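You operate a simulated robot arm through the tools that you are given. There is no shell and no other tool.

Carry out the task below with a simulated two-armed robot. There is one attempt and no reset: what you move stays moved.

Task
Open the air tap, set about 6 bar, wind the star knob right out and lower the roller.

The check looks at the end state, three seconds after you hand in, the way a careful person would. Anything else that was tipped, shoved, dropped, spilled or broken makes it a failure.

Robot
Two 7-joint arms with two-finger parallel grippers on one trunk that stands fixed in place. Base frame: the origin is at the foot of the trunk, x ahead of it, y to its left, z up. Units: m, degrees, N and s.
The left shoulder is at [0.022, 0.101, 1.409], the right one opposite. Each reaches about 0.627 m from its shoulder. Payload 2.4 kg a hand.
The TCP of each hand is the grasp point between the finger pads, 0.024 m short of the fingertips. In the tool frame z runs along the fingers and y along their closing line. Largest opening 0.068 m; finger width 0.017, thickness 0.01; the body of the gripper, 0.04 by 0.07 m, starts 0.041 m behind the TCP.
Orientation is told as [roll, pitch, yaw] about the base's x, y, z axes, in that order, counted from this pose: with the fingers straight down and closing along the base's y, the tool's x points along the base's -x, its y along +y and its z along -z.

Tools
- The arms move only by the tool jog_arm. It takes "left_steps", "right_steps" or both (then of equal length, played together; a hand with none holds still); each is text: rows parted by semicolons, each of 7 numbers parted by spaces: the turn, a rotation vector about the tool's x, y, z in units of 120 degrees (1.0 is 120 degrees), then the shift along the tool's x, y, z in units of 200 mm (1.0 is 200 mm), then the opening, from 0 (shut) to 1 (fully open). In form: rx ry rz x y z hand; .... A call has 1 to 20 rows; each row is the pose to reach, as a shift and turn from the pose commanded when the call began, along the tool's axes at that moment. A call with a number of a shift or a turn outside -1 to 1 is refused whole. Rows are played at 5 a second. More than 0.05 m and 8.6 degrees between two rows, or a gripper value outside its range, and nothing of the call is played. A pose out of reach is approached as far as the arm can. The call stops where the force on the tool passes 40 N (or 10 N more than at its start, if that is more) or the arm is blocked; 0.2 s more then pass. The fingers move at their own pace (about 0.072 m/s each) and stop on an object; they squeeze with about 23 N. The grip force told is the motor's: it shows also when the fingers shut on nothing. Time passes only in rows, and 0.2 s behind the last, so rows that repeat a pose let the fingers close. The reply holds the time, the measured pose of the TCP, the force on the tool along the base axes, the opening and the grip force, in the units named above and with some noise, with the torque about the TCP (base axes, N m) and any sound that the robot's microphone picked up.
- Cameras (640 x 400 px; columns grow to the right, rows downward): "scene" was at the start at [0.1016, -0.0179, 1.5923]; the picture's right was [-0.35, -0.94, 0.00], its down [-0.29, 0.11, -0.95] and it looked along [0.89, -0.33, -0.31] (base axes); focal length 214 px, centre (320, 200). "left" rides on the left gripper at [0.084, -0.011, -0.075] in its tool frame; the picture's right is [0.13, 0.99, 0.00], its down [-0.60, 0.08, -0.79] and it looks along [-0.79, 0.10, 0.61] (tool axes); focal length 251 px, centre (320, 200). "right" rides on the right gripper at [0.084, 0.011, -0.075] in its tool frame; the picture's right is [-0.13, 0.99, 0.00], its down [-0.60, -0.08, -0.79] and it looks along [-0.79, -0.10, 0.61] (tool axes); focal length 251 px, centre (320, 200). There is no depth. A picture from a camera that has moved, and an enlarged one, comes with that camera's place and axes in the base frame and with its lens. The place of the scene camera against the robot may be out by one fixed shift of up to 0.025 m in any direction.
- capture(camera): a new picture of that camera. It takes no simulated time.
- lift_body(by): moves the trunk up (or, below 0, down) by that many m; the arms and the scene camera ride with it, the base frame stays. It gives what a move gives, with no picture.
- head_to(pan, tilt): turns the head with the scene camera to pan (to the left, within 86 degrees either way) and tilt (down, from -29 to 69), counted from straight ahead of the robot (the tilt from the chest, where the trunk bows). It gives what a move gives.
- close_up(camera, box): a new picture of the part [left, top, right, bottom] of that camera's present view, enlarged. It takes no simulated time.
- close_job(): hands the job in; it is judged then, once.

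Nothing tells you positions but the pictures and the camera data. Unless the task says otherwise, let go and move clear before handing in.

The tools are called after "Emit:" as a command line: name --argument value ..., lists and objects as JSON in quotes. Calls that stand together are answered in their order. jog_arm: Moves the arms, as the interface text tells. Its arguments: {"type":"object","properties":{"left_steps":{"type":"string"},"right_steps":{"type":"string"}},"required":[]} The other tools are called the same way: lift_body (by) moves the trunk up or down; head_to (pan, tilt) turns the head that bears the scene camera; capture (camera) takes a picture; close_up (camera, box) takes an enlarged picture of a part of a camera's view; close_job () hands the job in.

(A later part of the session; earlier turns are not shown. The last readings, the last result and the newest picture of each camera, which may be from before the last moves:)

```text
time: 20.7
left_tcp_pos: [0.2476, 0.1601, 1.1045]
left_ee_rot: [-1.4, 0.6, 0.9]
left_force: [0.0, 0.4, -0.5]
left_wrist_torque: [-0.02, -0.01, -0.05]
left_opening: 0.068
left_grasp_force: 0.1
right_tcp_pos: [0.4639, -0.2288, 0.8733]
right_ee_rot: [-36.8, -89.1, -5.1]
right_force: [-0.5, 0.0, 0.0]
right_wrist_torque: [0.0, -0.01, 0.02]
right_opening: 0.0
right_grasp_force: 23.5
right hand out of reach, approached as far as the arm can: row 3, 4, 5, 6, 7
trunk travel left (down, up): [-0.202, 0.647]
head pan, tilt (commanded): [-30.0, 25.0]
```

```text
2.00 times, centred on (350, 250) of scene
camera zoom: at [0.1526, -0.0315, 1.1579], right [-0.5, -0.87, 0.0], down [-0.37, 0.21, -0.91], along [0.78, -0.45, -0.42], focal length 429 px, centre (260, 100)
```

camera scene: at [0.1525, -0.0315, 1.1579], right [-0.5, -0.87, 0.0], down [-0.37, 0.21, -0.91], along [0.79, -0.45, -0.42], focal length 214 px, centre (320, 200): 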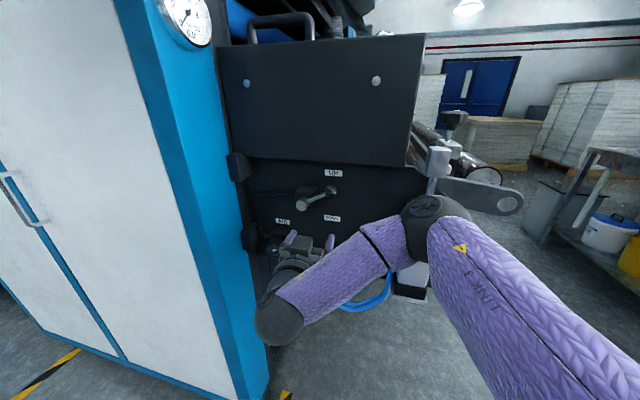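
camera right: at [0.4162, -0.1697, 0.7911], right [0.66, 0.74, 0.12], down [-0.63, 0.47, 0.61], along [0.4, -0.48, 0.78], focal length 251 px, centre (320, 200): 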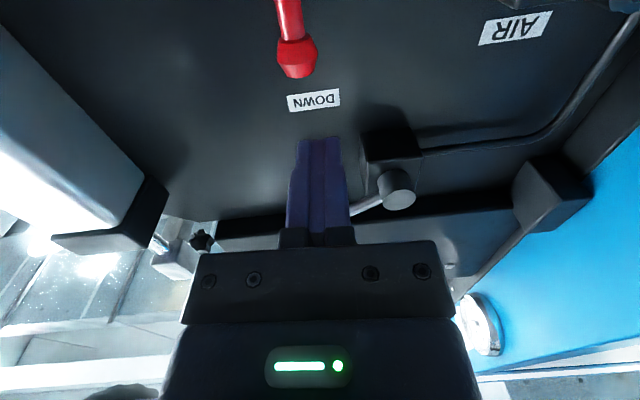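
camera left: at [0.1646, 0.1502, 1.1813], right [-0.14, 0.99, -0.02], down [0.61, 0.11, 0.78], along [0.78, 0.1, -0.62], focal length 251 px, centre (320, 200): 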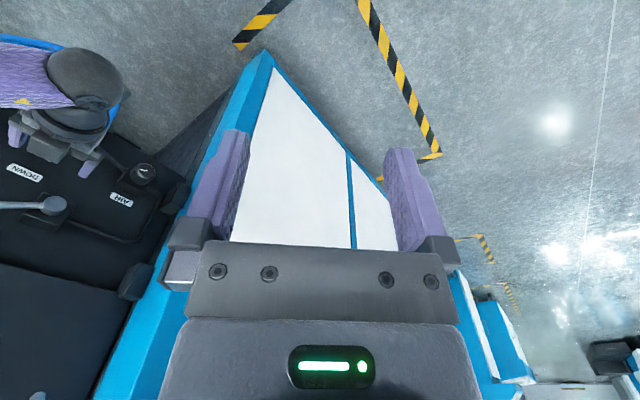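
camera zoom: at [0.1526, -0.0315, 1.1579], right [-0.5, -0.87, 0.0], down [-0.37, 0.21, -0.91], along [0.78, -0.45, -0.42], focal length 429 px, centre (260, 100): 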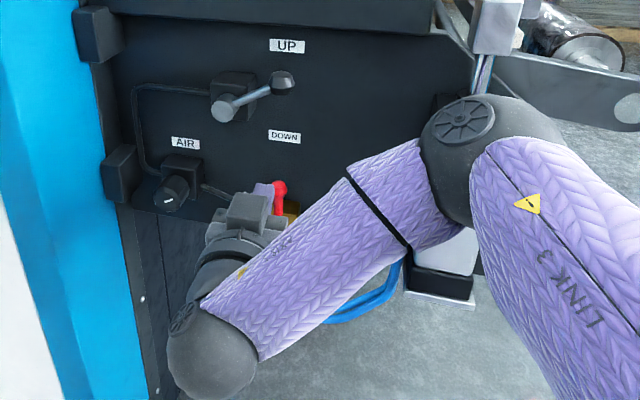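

In this pose the right wrist is near its folding limit, and the left arm would reach the panel straight on. So I'll use the left arm for the panel and keep the right for the star knob, starting by retracting the right arm to its fingers-down pose.

Emit:
jog_arm --right_steps "-0.0194 0.051 -0.0194 -0.045 -0.07 -0.04 0; -0.0387 0.102 -0.0387 -0.09 -0.139 -0.081 0; -0.0581 0.153 -0.0581 -0.136 -0.209 -0.121 0; -0.0775 0.204 -0.0775 -0.181 -0.279 -0.161 0; -0.0968 0.255 -0.0968 -0.227 -0.348 -0.202 0; -0.1162 0.306 -0.1162 -0.272 -0.418 -0.242 0; -0.1355 0.357 -0.1355 -0.317 -0.4875 -0.2825 0; -0.1549 0.408 -0.1549 -0.363 -0.557 -0.323 0; -0.1743 0.459 -0.1743 -0.408 -0.627 -0.363 0; -0.1936 0.51 -0.1936 -0.454 -0.696 -0.404 0; -0.213 0.561 -0.213 -0.499 -0.766 -0.444 0; -0.2324 0.612 -0.2324 -0.544 -0.836 -0.484 0; -0.2517 0.663 -0.2517 -0.59 -0.905 -0.525 0; -0.2711 0.7138 -0.2711 -0.635 -0.975 -0.565 1; -0.2711 0.7138 -0.2711 -0.635 -0.975 -0.565 1"

Emit:
capture --camera "scene"

Emit:
capture --camera "right"

```text
time: 23.9
left_tcp_pos: [0.2484, 0.1617, 1.105]
left_ee_rot: [-1.5, 0.6, 0.9]
left_force: [0.1, -0.5, 0.1]
left_wrist_torque: [-0.01, -0.01, 0.01]
left_opening: 0.0683
left_grasp_force: 0.1
right_tcp_pos: [0.2515, -0.2963, 1.0044]
right_ee_rot: [0.0, 1.0, -0.3]
right_force: [-0.5, 0.0, -0.9]
right_wrist_torque: [0.01, -0.04, 0.03]
right_opening: 0.0675
right_grasp_force: 0.0
trunk travel left (down, up): [-0.202, 0.647]
head pan, tilt (commanded): [-30.0, 25.0]
```

```text
taken
camera scene: at [0.1525, -0.0316, 1.158], right [-0.5, -0.87, 0.0], down [-0.37, 0.21, -0.91], along [0.79, -0.45, -0.42], focal length 214 px, centre (320, 200)
```

scene: 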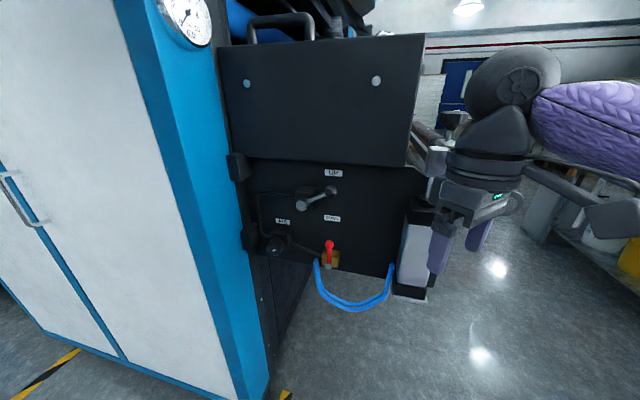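

```text
taken
camera right: at [0.1699, -0.2855, 1.0799], right [0.13, 0.99, 0.0], down [0.62, -0.08, 0.78], along [0.78, -0.1, -0.62], focal length 251 px, centre (320, 200)
```

right: 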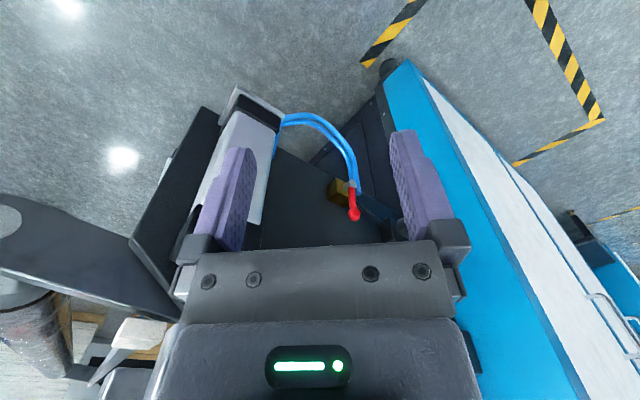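

The right arm is parked. Now I'll bring the left arm round in two moves, with the fingers turning horizontal toward the panel and passing below the control box.

Emit:
jog_arm --left_steps "0.0194 -0.051 0.0194 -0.043 -0.061 0.05 0.5; 0.0387 -0.102 0.0387 -0.086 -0.121 0.1 0; 0.0581 -0.153 0.0581 -0.129 -0.182 0.15 0; 0.0775 -0.204 0.0775 -0.171 -0.243 0.2 0; 0.0968 -0.255 0.0968 -0.214 -0.304 0.25 0; 0.1162 -0.306 0.1162 -0.257 -0.364 0.3 0; 0.1355 -0.357 0.1355 -0.3 -0.425 0.35 0; 0.1549 -0.408 0.1549 -0.343 -0.486 0.4 0; 0.1743 -0.459 0.1743 -0.386 -0.546 0.45 0; 0.1936 -0.51 0.1936 -0.429 -0.607 0.5 0; 0.213 -0.561 0.213 -0.471 -0.668 0.55 0; 0.2324 -0.612 0.2324 -0.514 -0.729 0.6 0; 0.2517 -0.663 0.2517 -0.557 -0.789 0.65 0; 0.2711 -0.7138 0.2711 -0.6 -0.85 0.7 0"

Emit:
capture --camera "scene"

Emit:
capture --camera "left"

```text
time: 26.9
left_tcp_pos: [0.3715, -0.0124, 0.9702]
left_ee_rot: [-115.7, -88.5, 74.9]
left_force: [-0.1, 0.6, 0.3]
left_wrist_torque: [0.02, -0.01, -0.01]
left_opening: 0.0
left_grasp_force: 23.2
left hand out of reach, approached as far as the arm can: row 9, 10, 11, 12, 13
right_tcp_pos: [0.2505, -0.2966, 1.0029]
right_ee_rot: [0.1, 0.9, -0.3]
right_force: [0.5, 0.9, 0.3]
right_wrist_torque: [0.0, 0.04, 0.03]
right_opening: 0.0677
right_grasp_force: 0.1
trunk travel left (down, up): [-0.202, 0.647]
head pan, tilt (commanded): [-30.0, 25.0]
```

```text
taken
camera scene: at [0.1524, -0.0316, 1.1579], right [-0.5, -0.87, 0.0], down [-0.37, 0.21, -0.91], along [0.78, -0.45, -0.42], focal length 214 px, centre (320, 200)
```

scene: 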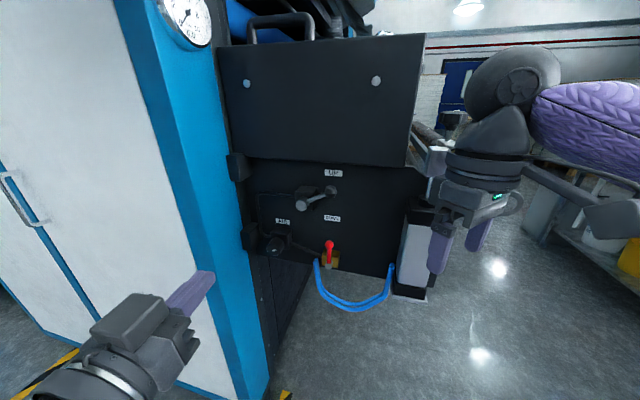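

```text
taken
camera left: at [0.3068, 0.0261, 0.8854], right [0.65, 0.75, -0.15], down [-0.55, 0.59, 0.59], along [0.53, -0.3, 0.79], focal length 251 px, centre (320, 200)
```

left: 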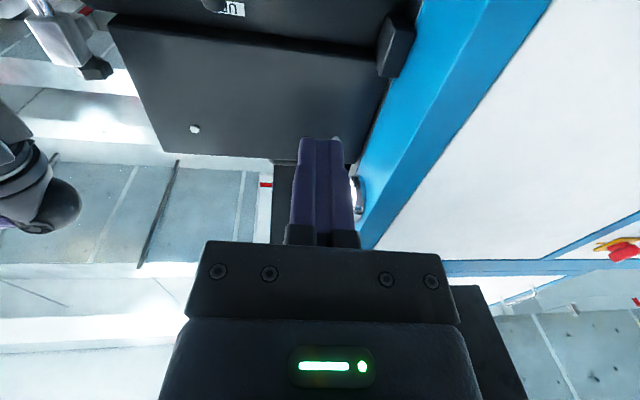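

The left hand is horizontal and free in front of the cabinet. I'll test its wrist roll range here, because I need it for turning the knob and it could put the camera on top.

Emit:
jog_arm --left_steps "0 0 0.07 0 0 0 0; 0 0 0.14 0 0 0 0; 0 0 0.21 0 0 0 0; 0 0 0.28 0 0 0 0; 0 0 0.35 0 0 0 0; 0 0 0.42 0 0 0 0; 0 0 0.49 0 0 0 0; 0 0 0.56 0 0 0 0; 0 0 0.63 0 0 0 0; 0 0 0.7 0 0 0 0; 0 0 0.77 0 0 0 0; 0 0 0.84 0 0 0 0; 0 0 0.91 0 0 0 0; 0 0 0.98 0 0 0 0"

Emit:
capture --camera "left"

```text
time: 29.9
left_tcp_pos: [0.3706, -0.0121, 0.9684]
left_ee_rot: [90.6, 26.2, -130.3]
left_force: [0.3, -0.3, 0.2]
left_wrist_torque: [-0.05, 0.02, 0.02]
left_opening: 0.0
left_grasp_force: 22.7
left hand out of reach, approached as far as the arm can: row 8, 9, 10
right_tcp_pos: [0.2519, -0.2971, 1.0038]
right_ee_rot: [0.2, 0.9, -0.3]
right_force: [-0.3, 0.6, 0.1]
right_wrist_torque: [-0.03, 0.03, 0.0]
right_opening: 0.0682
right_grasp_force: 0.0
trunk travel left (down, up): [-0.202, 0.647]
head pan, tilt (commanded): [-30.0, 25.0]
```

```text
taken
camera left: at [0.3667, 0.0982, 0.9944], right [-0.22, -0.24, 0.95], down [-0.98, 0.08, -0.2], along [-0.03, -0.97, -0.25], focal length 251 px, centre (320, 200)
```

left: 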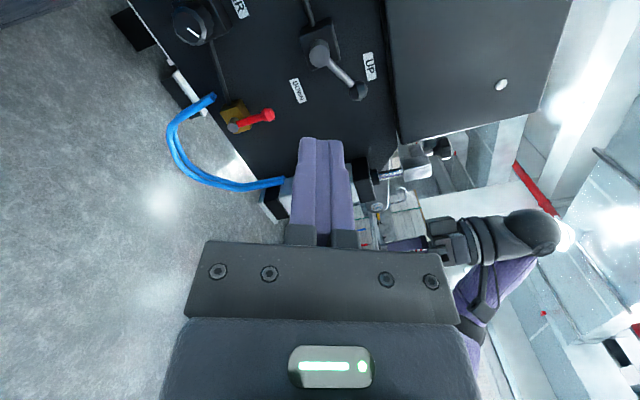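

A roll of +118° works, so I'll continue to about 180° to put the camera on top of the hand.

Emit:
jog_arm --left_steps "0 0 0.065 0 0 0 0; 0 0 0.13 0 0 0 0; 0 0 0.195 0 0 0 0; 0 0 0.26 0 0 0 0; 0 0 0.325 0 0 0 0; 0 0 0.39 0 0 0 0; 0 0 0.455 0 0 0 0; 0 0 0.52 0 0 0 0"

Emit:
capture --camera "left"

Emit:
capture --camera "scene"

```text
time: 31.7
left_tcp_pos: [0.3726, -0.0123, 0.9665]
left_ee_rot: [110.0, 88.5, -110.4]
left_force: [0.4, -0.8, 0.8]
left_wrist_torque: [0.04, 0.01, 0.0]
left_opening: 0.0002
left_grasp_force: 23.3
left hand out of reach, approached as far as the arm can: row 1, 5
right_tcp_pos: [0.2511, -0.2976, 1.0039]
right_ee_rot: [0.1, 1.0, -0.3]
right_force: [0.6, -1.0, -0.7]
right_wrist_torque: [-0.04, 0.01, 0.04]
right_opening: 0.0678
right_grasp_force: 0.1
trunk travel left (down, up): [-0.202, 0.647]
head pan, tilt (commanded): [-30.0, 25.0]
```

```text
taken
camera left: at [0.3224, 0.0475, 1.0505], right [-0.64, -0.75, 0.15], down [-0.66, 0.44, -0.61], along [0.39, -0.49, -0.78], focal length 251 px, centre (320, 200)
```

left: 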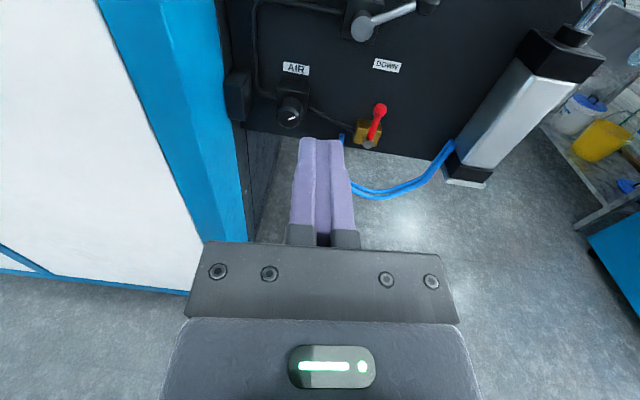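

```text
taken
camera scene: at [0.1525, -0.0316, 1.158], right [-0.5, -0.87, 0.0], down [-0.37, 0.21, -0.91], along [0.79, -0.45, -0.42], focal length 214 px, centre (320, 200)
```

scene: 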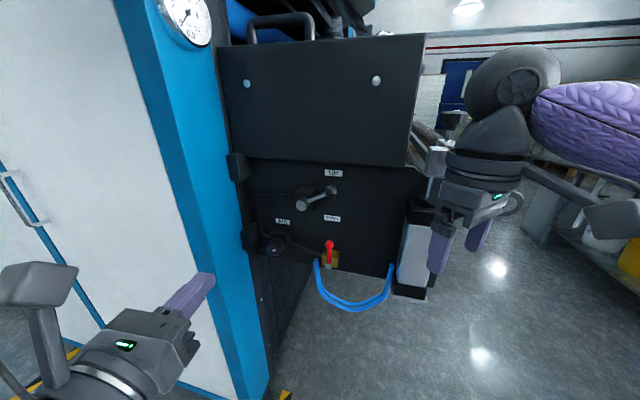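

Now I have a clear, upright view with the camera on top. I'll advance the closed fingers to the left side of the red handle, stopping short in depth.

Emit:
jog_arm --left_steps "0 0 0 -0.08 0.04 0.11 0; 0 0 0 -0.16 0.09 0.22 0; 0 0 0 -0.24 0.13 0.33 0; 0 0 0 -0.32 0.175 0.44 0; 0 0 0 -0.4 0.22 0.55 0; 0 0 0 -0.48 0.26 0.66 0; 0 0 0 -0.56 0.31 0.77 0; 0 0 0 -0.64 0.35 0.88 0; 0 0 0 -0.64 0.35 0.95 0; 0 0 0 -0.64 0.35 0.95 0"

Emit:
capture --camera "left"

Emit:
capture --camera "scene"

Emit:
close_up --camera "right" --box '[270, 100, 430, 260]'

```text
time: 33.9
left_tcp_pos: [0.467, -0.1918, 0.8434]
left_ee_rot: [108.1, 88.4, -112.5]
left_force: [0.6, -0.4, 0.2]
left_wrist_torque: [0.0, 0.0, 0.0]
left_opening: 0.0
left_grasp_force: 22.9
right_tcp_pos: [0.2509, -0.297, 1.0026]
right_ee_rot: [0.1, 0.9, -0.3]
right_force: [-0.8, -0.6, -0.2]
right_wrist_torque: [0.03, 0.0, 0.0]
right_opening: 0.0678
right_grasp_force: 0.0
trunk travel left (down, up): [-0.202, 0.647]
head pan, tilt (commanded): [-30.0, 25.0]
```

```text
taken
camera left: at [0.4177, -0.1321, 0.9264], right [-0.64, -0.75, 0.16], down [-0.66, 0.44, -0.61], along [0.39, -0.5, -0.78], focal length 251 px, centre (320, 200)
```

left: 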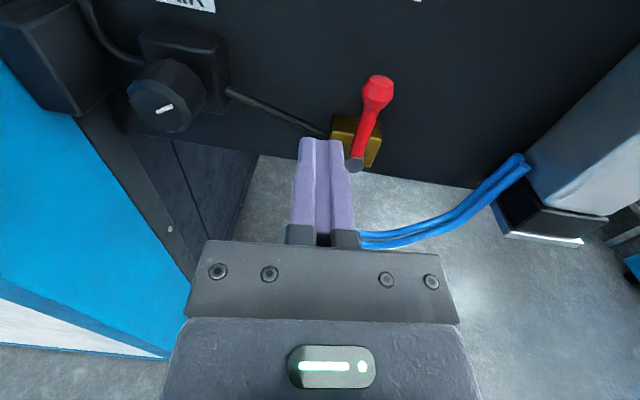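

```text
taken
camera scene: at [0.1526, -0.0317, 1.1579], right [-0.5, -0.87, 0.0], down [-0.37, 0.21, -0.91], along [0.78, -0.45, -0.42], focal length 214 px, centre (320, 200)
```

scene: 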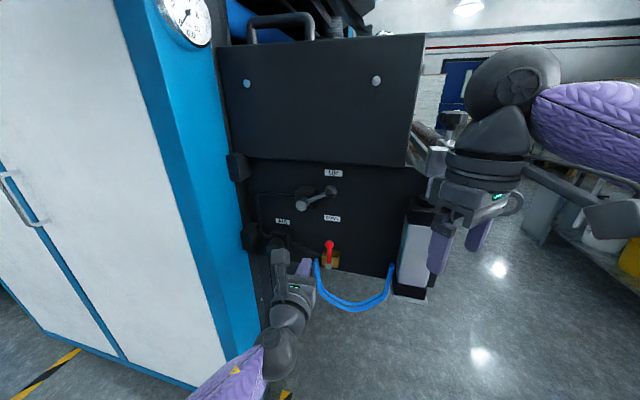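

```text
2.50 times, centred on (350, 180) of right
camera zoom: at [0.1702, -0.2855, 1.0796], right [0.13, 0.99, 0.0], down [0.62, -0.08, 0.78], along [0.78, -0.11, -0.62], focal length 629 px, centre (245, 250)
```

zoom: 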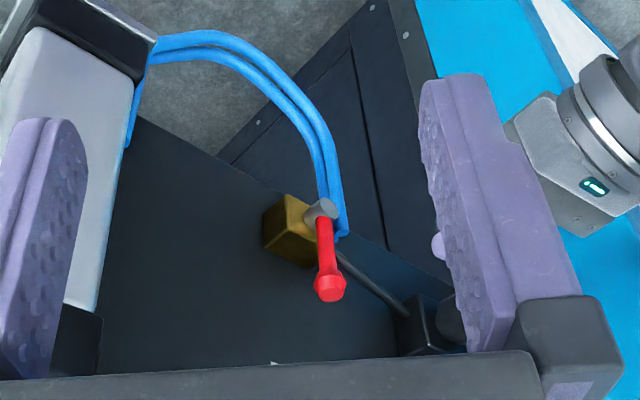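

The view confirms bulb at z≈0.847 and spindle at z≈0.785, with the fingers just left of the handle. I'll go in and push it to the right along its arc.

Emit:
jog_arm --left_steps "0 0 0 0 0 0.13 0; 0 0 0 0 0 0.26 0; 0 0 0 0 0 0.375 0; 0 0 0 -0.005 0.05 0.375 0; 0 0 0 -0.005 0.09 0.375 0; 0 0 0 0.005 0.13 0.375 0; 0 0 0 0.01 0.168 0.375 0; 0 0 0 0.008 0.21 0.375 0; 0 0 0 0.004 0.2475 0.375 0"

Emit:
capture --camera "left"

```text
time: 35.9
left_tcp_pos: [0.4939, -0.2485, 0.8501]
left_ee_rot: [110.7, 88.3, -110.1]
left_force: [0.7, 3.3, 0.8]
left_wrist_torque: [-0.03, 0.01, 0.05]
left_opening: 0.0001
left_grasp_force: 23.1
left hand out of reach, approached as far as the arm can: row 3, 4, 5, 6, 7, 8, 9
right_tcp_pos: [0.2525, -0.2981, 1.004]
right_ee_rot: [0.0, 0.8, -0.3]
right_force: [0.2, 0.4, 0.0]
right_wrist_torque: [0.01, 0.01, 0.0]
right_opening: 0.0677
right_grasp_force: 0.1
trunk travel left (down, up): [-0.202, 0.647]
head pan, tilt (commanded): [-30.0, 25.0]
```

```text
taken
camera left: at [0.4439, -0.1898, 0.933], right [-0.64, -0.75, 0.16], down [-0.66, 0.44, -0.61], along [0.39, -0.5, -0.78], focal length 251 px, centre (320, 200)
```

left: 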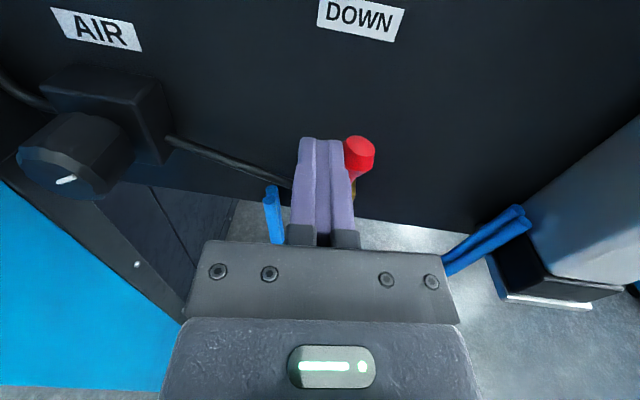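

The left arm hits its reach limit a little short, partly because its shoulder is 14 cm above the tap. I'll back the hand off, lower the trunk to the tap's height and raise the hand to match.

Emit:
jog_arm --left_steps "0 0 0 0 -0.06 -0.1 0; 0 0 0 0.1 -0.12 -0.25 0; 0 0 0 0.25 -0.12 -0.4 0; 0 0 0 0.4 -0.12 -0.4 0; 0 0 0 0.55 -0.12 -0.4 0"

Emit:
lift_body --by -0.12

Emit:
capture --camera "left"

Emit:
capture --camera "scene"

```text
time: 37.1
left_tcp_pos: [0.449, -0.1763, 0.9567]
left_ee_rot: [108.1, 88.4, -112.6]
left_force: [0.0, -0.4, -0.5]
left_wrist_torque: [0.02, 0.0, -0.03]
left_opening: 0.0
left_grasp_force: 23.4
right_tcp_pos: [0.2515, -0.2974, 1.0038]
right_ee_rot: [0.2, 0.9, -0.3]
right_force: [0.0, -1.0, -0.1]
right_wrist_torque: [0.01, 0.04, 0.02]
right_opening: 0.0682
right_grasp_force: 0.1
trunk travel left (down, up): [-0.202, 0.647]
head pan, tilt (commanded): [-30.0, 25.0]
```

```text
time: 38.6
left_tcp_pos: [0.4496, -0.1754, 0.8386]
left_ee_rot: [109.5, 88.4, -110.9]
left_force: [0.4, -0.3, 0.0]
left_wrist_torque: [-0.02, 0.01, 0.04]
left_opening: 0.0002
left_grasp_force: 22.5
right_tcp_pos: [0.2527, -0.298, 0.8837]
right_ee_rot: [0.1, 1.0, -0.3]
right_force: [0.1, 0.3, 0.8]
right_wrist_torque: [0.01, 0.01, 0.02]
right_opening: 0.0682
right_grasp_force: 0.1
trunk travel left (down, up): [-0.082, 0.767]
head pan, tilt (commanded): [-30.0, 25.0]
```

```text
taken
camera left: at [0.4, -0.1167, 0.9207], right [-0.64, -0.75, 0.16], down [-0.66, 0.44, -0.61], along [0.39, -0.5, -0.78], focal length 251 px, centre (320, 200)
```

left: 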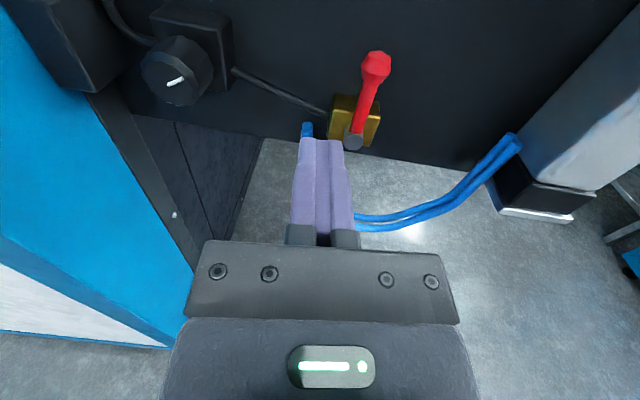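

```text
taken
camera scene: at [0.1894, -0.0316, 1.0345], right [-0.5, -0.87, 0.0], down [-0.37, 0.21, -0.91], along [0.78, -0.45, -0.42], focal length 214 px, centre (320, 200)
```

scene: 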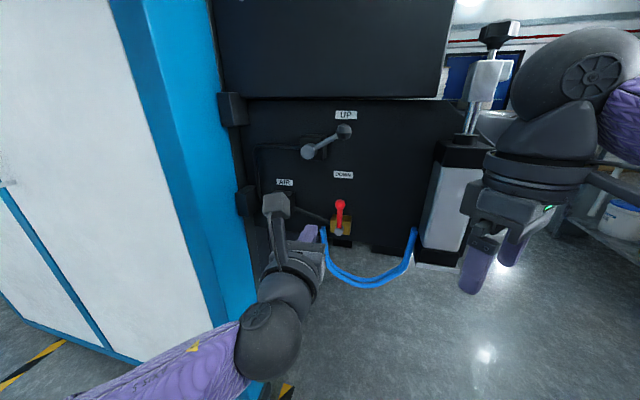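

The trunk is lower and the hand is level with the tap. I'll repeat the approach and push right.

Emit:
jog_arm --left_steps "0 0 0 0.01 0 0.15 0; 0 0 0 0.02 0 0.3 0; 0 0 0 0.02 0 0.45 0; 0 0 0 0.02 0.05 0.46 0; 0 0 0 0.02 0.0945 0.46 0; 0 0 0 0.028 0.13 0.46 0; 0 0 0 0.034 0.1725 0.46 0; 0 0 0 0.03 0.21 0.46 0; 0 0 0 0.028 0.252 0.46 0"

Emit:
capture --camera "left"

```text
time: 40.6
left_tcp_pos: [0.4853, -0.2751, 0.8469]
left_ee_rot: [108.7, 88.3, -112.0]
left_force: [0.4, -0.2, 0.8]
left_wrist_torque: [0.04, 0.01, 0.0]
left_opening: 0.0001
left_grasp_force: 22.9
right_tcp_pos: [0.2522, -0.2976, 0.8841]
right_ee_rot: [0.1, 0.9, -0.3]
right_force: [-0.3, 0.2, 0.3]
right_wrist_torque: [0.01, 0.0, 0.01]
right_opening: 0.0681
right_grasp_force: 0.1
trunk travel left (down, up): [-0.082, 0.767]
head pan, tilt (commanded): [-30.0, 25.0]
```

```text
taken
camera left: at [0.4364, -0.2152, 0.9281], right [-0.65, -0.75, 0.16], down [-0.66, 0.44, -0.61], along [0.39, -0.5, -0.78], focal length 251 px, centre (320, 200)
```

left: 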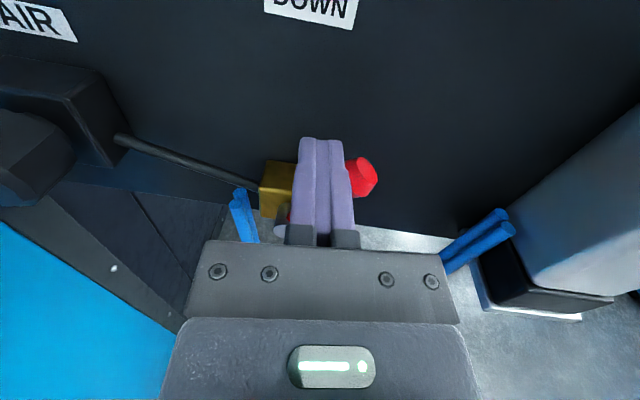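

The handle turns freely to the right. I'll continue around the arc to the full quarter turn.

Emit:
jog_arm --left_steps "0 0 0 -0.02 0.037 0 0; 0 0 0 -0.04 0.073 0 0; 0 0 0 -0.062 0.106 0 0; 0 0 0 -0.0845 0.1385 0 0; 0 0 0 -0.115 0.165 0 0; 0 0 0 -0.145 0.19 0 0; 0 0 0 -0.18 0.21 0 0; 0 0 0 -0.217 0.225 0 0; 0 0 0 -0.24 0.232 0 0; 0 0 0 -0.255 0.235 0 0"

Emit:
capture --camera "left"

Emit:
capture --camera "scene"

```text
time: 42.8
left_tcp_pos: [0.4669, -0.2836, 0.8215]
left_ee_rot: [108.0, 88.5, -112.7]
left_force: [-0.6, -0.2, -0.2]
left_wrist_torque: [0.03, 0.0, 0.01]
left_opening: 0.0
left_grasp_force: 22.8
left hand out of reach, approached as far as the arm can: row 2, 3, 4, 5, 6, 7, 8, 9, 10
right_tcp_pos: [0.2523, -0.297, 0.8836]
right_ee_rot: [0.1, 0.8, -0.3]
right_force: [-0.1, -0.5, 0.1]
right_wrist_torque: [-0.02, -0.02, -0.03]
right_opening: 0.0681
right_grasp_force: 0.0
trunk travel left (down, up): [-0.082, 0.767]
head pan, tilt (commanded): [-30.0, 25.0]
```

```text
taken
camera left: at [0.4184, -0.2236, 0.9042], right [-0.64, -0.75, 0.16], down [-0.66, 0.44, -0.61], along [0.39, -0.5, -0.78], focal length 251 px, centre (320, 200)
```

left: 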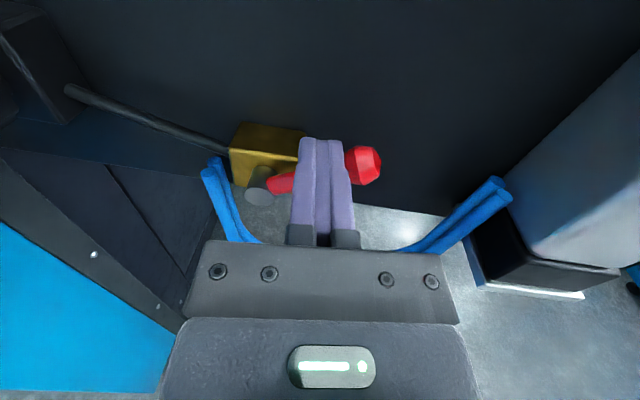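

```text
taken
camera scene: at [0.1895, -0.0317, 1.0344], right [-0.5, -0.87, 0.0], down [-0.37, 0.21, -0.91], along [0.78, -0.45, -0.42], focal length 214 px, centre (320, 200)
```

scene: 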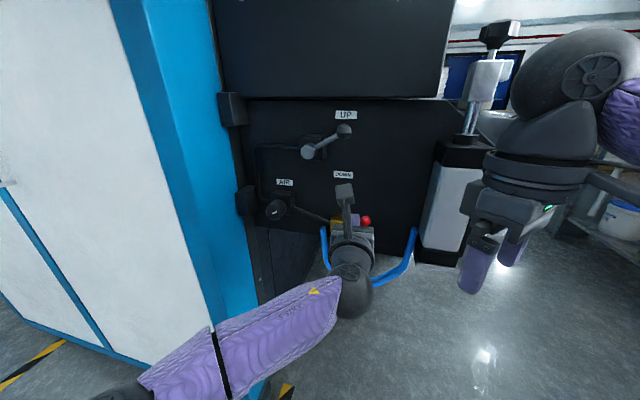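

The handle is about two-thirds of the way round. The left arm is at its reach limit to the right, but pressing closer to the spindle needs only a small move down, so I'll do that.

Emit:
jog_arm --left_steps "0 0 0 -0.03 -0.02 0 0; 0 0 0 -0.06 -0.03 0 0; 0 0 0 -0.09 -0.03 0 0; 0 0 0 -0.12 -0.03 0 0; 0 0 0 -0.14 -0.03 0 0"

Emit:
capture --camera "left"

```text
time: 44.0
left_tcp_pos: [0.4698, -0.2784, 0.7961]
left_ee_rot: [124.4, 88.4, -96.4]
left_force: [10.1, -7.0, 34.4]
left_wrist_torque: [-0.59, -0.72, 0.0]
left_opening: 0.0002
left_grasp_force: 22.9
right_tcp_pos: [0.2515, -0.2978, 0.8858]
right_ee_rot: [0.1, 0.8, -0.3]
right_force: [0.3, -0.1, -0.1]
right_wrist_torque: [-0.02, 0.01, 0.02]
right_opening: 0.0679
right_grasp_force: 0.0
trunk travel left (down, up): [-0.082, 0.767]
head pan, tilt (commanded): [-30.0, 25.0]
```

```text
taken
camera left: at [0.4204, -0.2188, 0.8794], right [-0.65, -0.75, 0.15], down [-0.65, 0.44, -0.61], along [0.39, -0.5, -0.77], focal length 251 px, centre (320, 200)
```

left: 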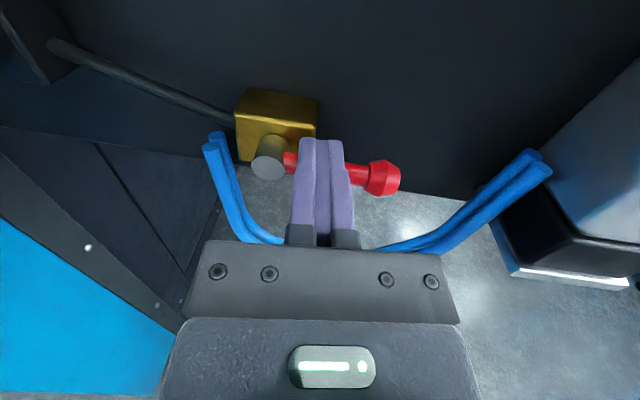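

The handle is now horizontal and against its stop at 34 N, so the tap is open. I'll back off and look at the tap and the gauge.

Emit:
jog_arm --left_steps "0 0 0 0.06 0 -0.05 0; 0 0 0 0.12 -0.02 -0.2 0; 0 0 0 0.2 -0.1 -0.4 0; 0 0 0 0.25 -0.25 -0.5 0; 0 0 0 0.25 -0.4 -0.55 0; 0 0 0 0.25 -0.5 -0.55 0.5; 0 0 0 0.25 -0.5 -0.55 1"

Emit:
head_to --pan -15 --tilt 0

Emit:
capture --camera "scene"

Emit:
capture --camera "left"

```text
time: 45.6
left_tcp_pos: [0.4517, -0.1286, 0.8404]
left_ee_rot: [108.0, 88.4, -112.6]
left_force: [0.4, 0.1, 0.9]
left_wrist_torque: [0.01, -0.05, 0.01]
left_opening: 0.068
left_grasp_force: 0.0
right_tcp_pos: [0.251, -0.2971, 0.8837]
right_ee_rot: [0.1, 0.9, -0.3]
right_force: [-1.0, 0.1, 0.0]
right_wrist_torque: [0.01, -0.02, 0.02]
right_opening: 0.0682
right_grasp_force: 0.0
trunk travel left (down, up): [-0.082, 0.767]
head pan, tilt (commanded): [-30.0, 25.0]
```

```text
time: 46.5
left_tcp_pos: [0.4511, -0.1298, 0.84]
left_ee_rot: [107.9, 88.4, -112.6]
left_force: [-0.8, 0.5, 0.7]
left_wrist_torque: [-0.02, 0.01, 0.0]
left_opening: 0.068
left_grasp_force: 0.0
right_tcp_pos: [0.2521, -0.2977, 0.8831]
right_ee_rot: [0.1, 0.9, -0.4]
right_force: [0.0, 0.2, 0.6]
right_wrist_torque: [0.0, 0.0, -0.01]
right_opening: 0.068
right_grasp_force: 0.1
trunk travel left (down, up): [-0.082, 0.767]
head pan, tilt (commanded): [-15.0, 0.0]
```

```text
taken
camera scene: at [0.1967, -0.0089, 1.0747], right [-0.26, -0.97, 0.0], down [0.0, 0.0, -1.0], along [0.97, -0.26, 0.0], focal length 214 px, centre (320, 200)
```

scene: 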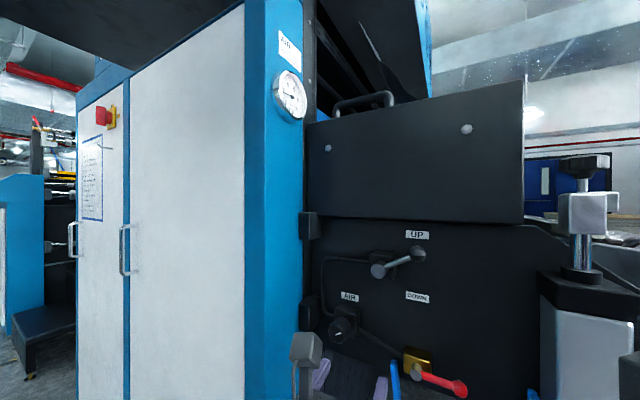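

```text
taken
camera left: at [0.4024, -0.0703, 0.9232], right [-0.64, -0.75, 0.16], down [-0.66, 0.44, -0.61], along [0.39, -0.5, -0.78], focal length 251 px, centre (320, 200)
```

left: 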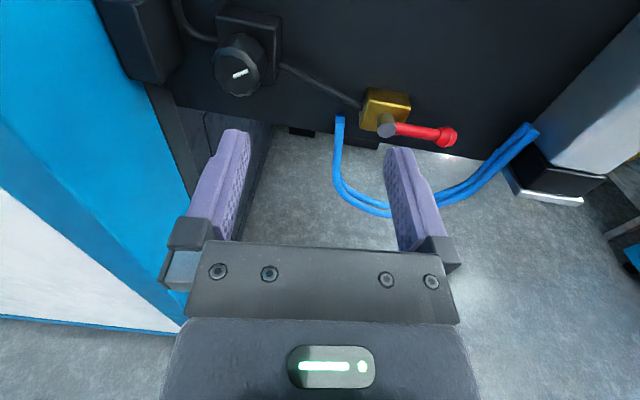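

The tap handle lies along the line and the gauge is in view, so I'll read it, check the knob and inspect the star knob area.

Emit:
close_up --camera "scene" --box '[260, 65, 324, 125]'

Emit:
close_up --camera "left" --box '[170, 0, 490, 160]'

Emit:
close_up --camera "scene" --box '[290, 220, 480, 400]'

Emit:
close_up --camera "scene" --box '[520, 130, 640, 400]'

```text
6.67 times, centred on (292, 95) of scene
camera zoom: at [0.1967, -0.0089, 1.0747], right [-0.26, -0.97, 0.0], down [0.0, 0.0, -1.0], along [0.97, -0.26, 0.0], focal length 1430 px, centre (507, 900)
```

zoom: 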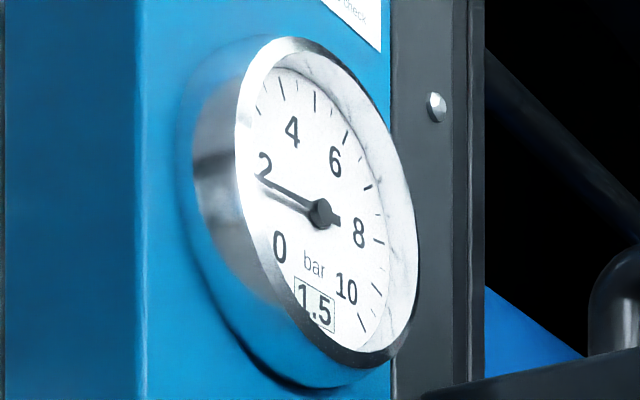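

```text
2.00 times, centred on (330, 80) of left
camera zoom: at [0.4024, -0.0703, 0.9232], right [-0.64, -0.75, 0.16], down [-0.66, 0.44, -0.61], along [0.39, -0.5, -0.78], focal length 503 px, centre (300, 440)
```

zoom: 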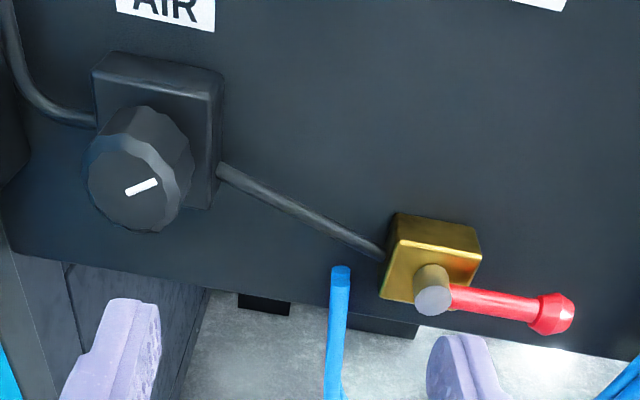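

```text
2.22 times, centred on (385, 310) of scene
camera zoom: at [0.1967, -0.0089, 1.0747], right [-0.26, -0.97, 0.0], down [0.0, 0.0, -1.0], along [0.97, -0.26, 0.0], focal length 477 px, centre (176, -44)
```

zoom: 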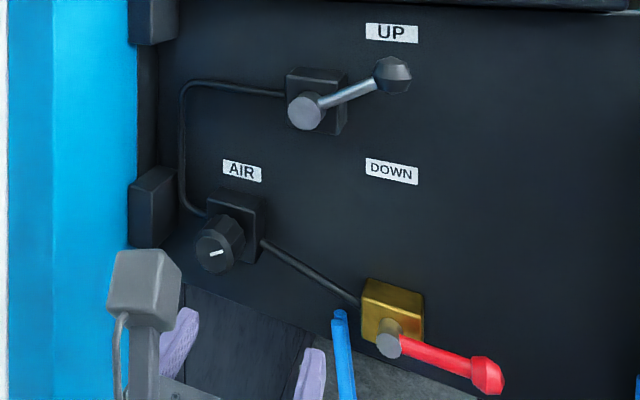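

```text
1.48 times, centred on (580, 265) of scene
camera zoom: at [0.1967, -0.0089, 1.0747], right [-0.26, -0.97, 0.0], down [0.0, 0.0, -1.0], along [0.97, -0.26, 0.0], focal length 318 px, centre (-65, 104)
```

zoom: 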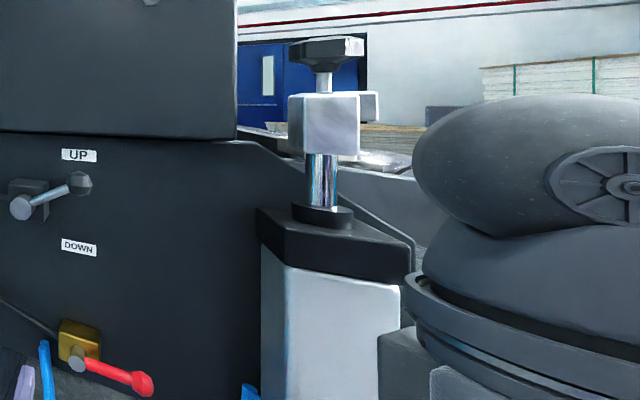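

Opening the tap brought the gauge to 1.5 bar, so air is on and the knob must be turned up to 6. I'll line the open left hand up with the regulator knob's axis, about 5 cm short of it, and look.

Emit:
jog_arm --left_steps "0 0 0 -0.04 -0.11 0.05 1; 0 0 0 -0.08 -0.22 0.12 1; 0 0 0 -0.12 -0.325 0.19 1; 0 0 0 -0.12 -0.325 0.25 1; 0 0 0 -0.12 -0.325 0.25 1"

Emit:
capture --camera "left"

Emit:
head_to --pan -22 --tilt 12

Emit:
capture --camera "scene"

```text
time: 47.7
left_tcp_pos: [0.5332, -0.1136, 0.8145]
left_ee_rot: [108.2, 88.4, -112.4]
left_force: [-0.2, 0.2, -0.4]
left_wrist_torque: [0.01, 0.02, 0.02]
left_opening: 0.0684
left_grasp_force: 0.1
right_tcp_pos: [0.2524, -0.2979, 0.8832]
right_ee_rot: [0.1, 0.8, -0.2]
right_force: [0.4, 0.9, -0.2]
right_wrist_torque: [0.01, 0.0, -0.01]
right_opening: 0.0682
right_grasp_force: 0.0
trunk travel left (down, up): [-0.082, 0.767]
head pan, tilt (commanded): [-15.0, 0.0]
```

```text
taken
camera left: at [0.4833, -0.0544, 0.8978], right [-0.64, -0.75, 0.16], down [-0.66, 0.44, -0.61], along [0.39, -0.5, -0.78], focal length 251 px, centre (320, 200)
```

left: 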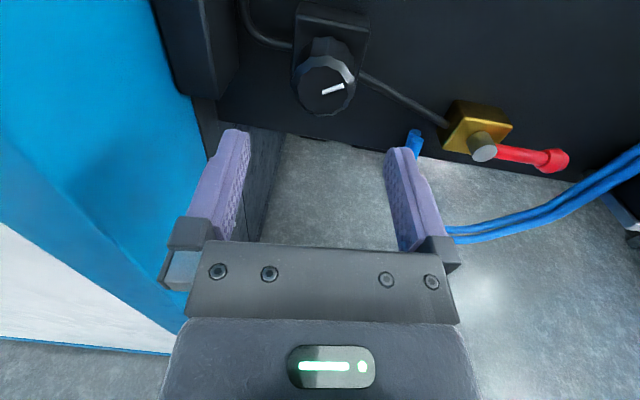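

```text
time: 48.5
left_tcp_pos: [0.5324, -0.1147, 0.8145]
left_ee_rot: [108.0, 88.4, -112.7]
left_force: [0.1, -0.3, 0.1]
left_wrist_torque: [0.02, -0.01, 0.0]
left_opening: 0.0679
left_grasp_force: 0.0
right_tcp_pos: [0.2527, -0.2983, 0.8852]
right_ee_rot: [0.2, 0.9, -0.2]
right_force: [0.6, 0.0, 0.4]
right_wrist_torque: [-0.02, 0.01, 0.0]
right_opening: 0.068
right_grasp_force: 0.0
trunk travel left (down, up): [-0.082, 0.767]
head pan, tilt (commanded): [-22.0, 12.0]
```

```text
taken
camera scene: at [0.1962, -0.0204, 1.0556], right [-0.37, -0.93, 0.0], down [-0.19, 0.08, -0.98], along [0.91, -0.37, -0.21], focal length 214 px, centre (320, 200)
```

scene: 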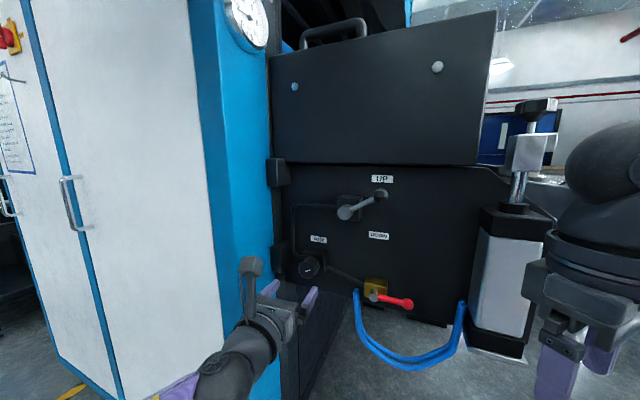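

The hand is now on the knob's axis, with the knob face about 7.5 cm ahead of the grasp point. To leave room for a clockwise stroke, I'll first roll the open hand back about 120° here.

Emit:
jog_arm --left_steps "0 0 -0.0667 0 0 0 1; 0 0 -0.1333 0 0 0 1; 0 0 -0.2 0 0 0 1; 0 0 -0.2667 0 0 0 1; 0 0 -0.3333 0 0 0 1; 0 0 -0.4 0 0 0 1; 0 0 -0.4667 0 0 0 1; 0 0 -0.5333 0 0 0 1; 0 0 -0.6 0 0 0 1; 0 0 -0.6667 0 0 0 1; 0 0 -0.7333 0 0 0 1; 0 0 -0.8 0 0 0 1; 0 0 -0.8667 0 0 0 1; 0 0 -0.9333 0 0 0 1; 0 0 -1.0 0 0 0 1; 0 0 -1.0 0 0 0 1"

Emit:
capture --camera "left"

Emit:
capture --camera "scene"

```text
time: 51.9
left_tcp_pos: [0.5317, -0.1141, 0.8142]
left_ee_rot: [90.6, -31.7, -131.0]
left_force: [-0.5, -0.4, -0.6]
left_wrist_torque: [0.02, -0.04, 0.01]
left_opening: 0.0678
left_grasp_force: 0.0
right_tcp_pos: [0.2523, -0.2975, 0.8827]
right_ee_rot: [0.1, 1.0, -0.4]
right_force: [-0.2, 0.1, -0.5]
right_wrist_torque: [-0.01, 0.01, 0.01]
right_opening: 0.068
right_grasp_force: 0.1
trunk travel left (down, up): [-0.082, 0.767]
head pan, tilt (commanded): [-22.0, 12.0]
```

```text
taken
camera left: at [0.5185, -0.0152, 0.7594], right [0.41, 0.48, 0.78], down [-0.91, 0.16, 0.38], along [0.06, -0.86, 0.51], focal length 251 px, centre (320, 200)
```

left: 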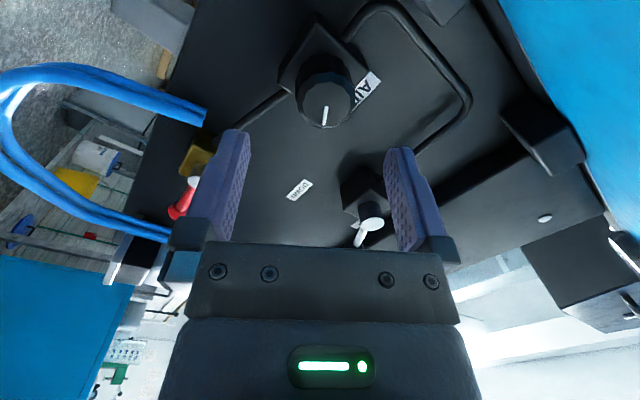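

```text
taken
camera scene: at [0.1962, -0.0205, 1.0555], right [-0.37, -0.93, 0.0], down [-0.19, 0.08, -0.98], along [0.91, -0.37, -0.21], focal length 214 px, centre (320, 200)
```

scene: 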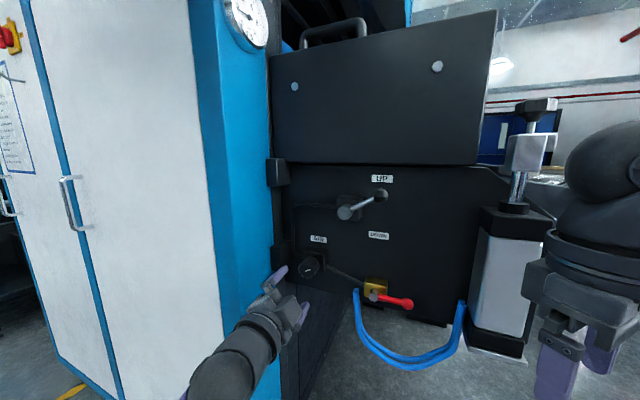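

The hand rolled back as planned, staying on axis. I'll zoom in on the knob to fine-tune centring.

Emit:
close_up --camera "left" --box '[270, 20, 398, 140]'

Emit:
close_up --camera "scene" --box '[215, 0, 279, 60]'

Emit:
close_up --camera "scene" --box '[250, 220, 378, 340]'

```text
3.33 times, centred on (334, 80) of left
camera zoom: at [0.5185, -0.0152, 0.7594], right [0.41, 0.48, 0.78], down [-0.91, 0.16, 0.38], along [0.06, -0.86, 0.51], focal length 838 px, centre (273, 600)
```

zoom: 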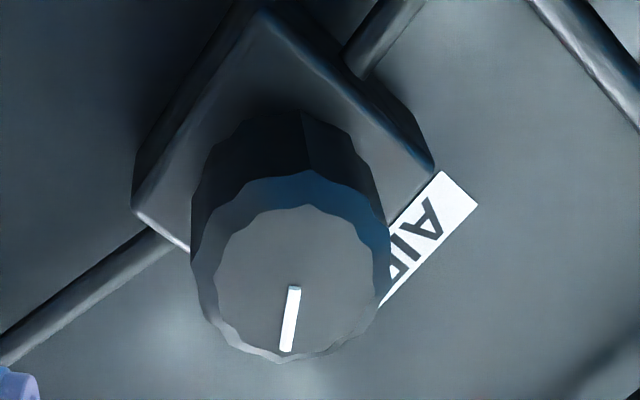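

```text
6.67 times, centred on (247, 30) of scene
camera zoom: at [0.1962, -0.0205, 1.0555], right [-0.37, -0.93, 0.0], down [-0.19, 0.08, -0.98], along [0.91, -0.37, -0.21], focal length 1430 px, centre (807, 1333)
```

zoom: 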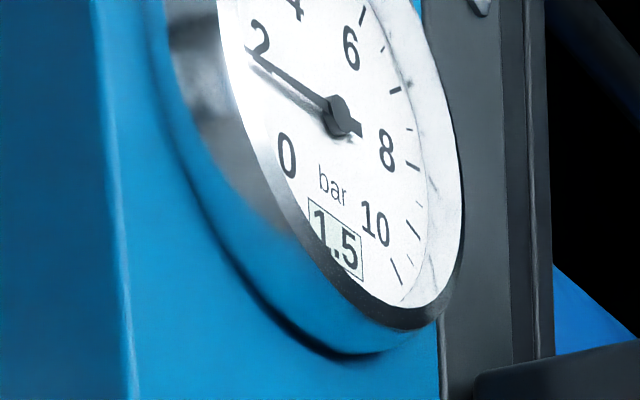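

```text
3.33 times, centred on (314, 280) of scene
camera zoom: at [0.1962, -0.0205, 1.0555], right [-0.37, -0.93, 0.0], down [-0.19, 0.08, -0.98], along [0.91, -0.37, -0.21], focal length 715 px, centre (340, -67)
```

zoom: 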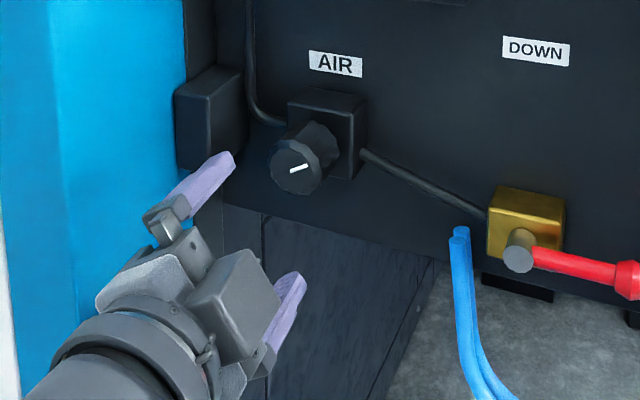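

The knob sits about 5 mm above and 2 mm right of the hand's axis, and its face is about 68 mm ahead. I'll correct that, advance until the pads surround the knob, and close.

Emit:
jog_arm --left_steps "0 0 0 -0.021 0.017 0 0.8; 0 0 0 -0.021 0.017 0.1 0.8; 0 0 0 -0.021 0.017 0.2 0.8; 0 0 0 -0.021 0.017 0.26 0.8; 0 0 0 -0.021 0.017 0.3 0.8; 0 0 0 -0.021 0.017 0.3 0.8"

Emit:
capture --camera "left"

Emit:
close_up --camera "scene" --box '[250, 220, 378, 340]'

```text
time: 53.2
left_tcp_pos: [0.5773, -0.1549, 0.8203]
left_ee_rot: [90.6, -31.5, -131.1]
left_force: [-0.5, -0.8, -0.3]
left_wrist_torque: [0.0, 0.02, 0.0]
left_opening: 0.0544
left_grasp_force: 0.0
right_tcp_pos: [0.2519, -0.2979, 0.8848]
right_ee_rot: [0.1, 0.8, -0.3]
right_force: [0.2, -0.2, 0.6]
right_wrist_torque: [0.02, -0.02, 0.0]
right_opening: 0.0679
right_grasp_force: 0.0
trunk travel left (down, up): [-0.082, 0.767]
head pan, tilt (commanded): [-22.0, 12.0]
```

```text
taken
camera left: at [0.5628, -0.0561, 0.7655], right [0.4, 0.48, 0.78], down [-0.91, 0.16, 0.38], along [0.06, -0.86, 0.5], focal length 251 px, centre (320, 200)
```

left: 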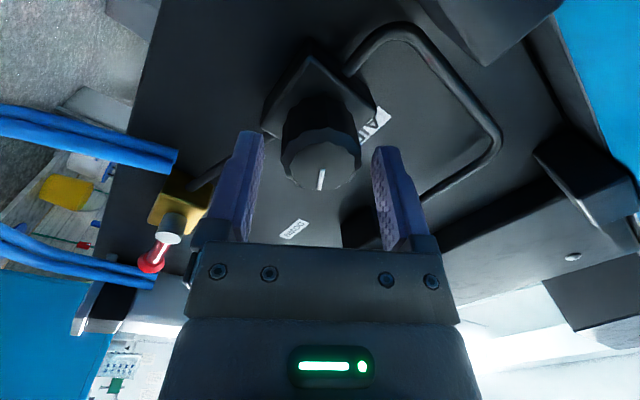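

```text
3.33 times, centred on (314, 280) of scene
camera zoom: at [0.1962, -0.0205, 1.0555], right [-0.37, -0.93, 0.0], down [-0.19, 0.08, -0.98], along [0.91, -0.37, -0.21], focal length 715 px, centre (340, -67)
```

zoom: 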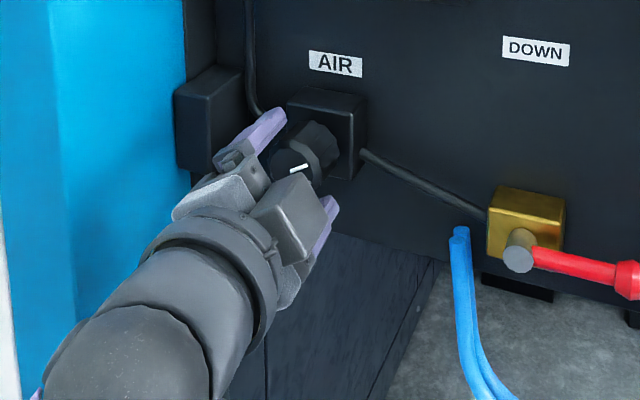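

The knob is centred between the pads, with about 16 mm of overlap. Closing on it now.

Emit:
jog_arm --left_steps "0 0 0 0 0 0 0.4; 0 0 0 0 0 0 0; 0 0 0 0 0 0 0; 0 0 0 0 0 0 0"

Emit:
capture --camera "left"

```text
time: 54.2
left_tcp_pos: [0.5776, -0.1549, 0.8189]
left_ee_rot: [90.7, -31.5, -131.0]
left_force: [8.2, -1.2, 9.2]
left_wrist_torque: [0.25, 0.24, -0.14]
left_opening: 0.0381
left_grasp_force: 44.7
right_tcp_pos: [0.2507, -0.2968, 0.8839]
right_ee_rot: [0.1, 0.9, -0.3]
right_force: [-0.9, 0.4, -0.1]
right_wrist_torque: [-0.02, 0.01, -0.03]
right_opening: 0.068
right_grasp_force: 0.1
trunk travel left (down, up): [-0.082, 0.767]
head pan, tilt (commanded): [-22.0, 12.0]
```

```text
taken
camera left: at [0.563, -0.0559, 0.766], right [0.4, 0.48, 0.78], down [-0.91, 0.16, 0.38], along [0.06, -0.86, 0.5], focal length 251 px, centre (320, 200)
```

left: 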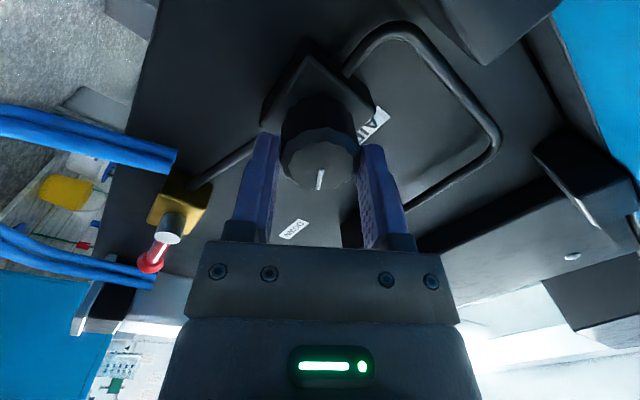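

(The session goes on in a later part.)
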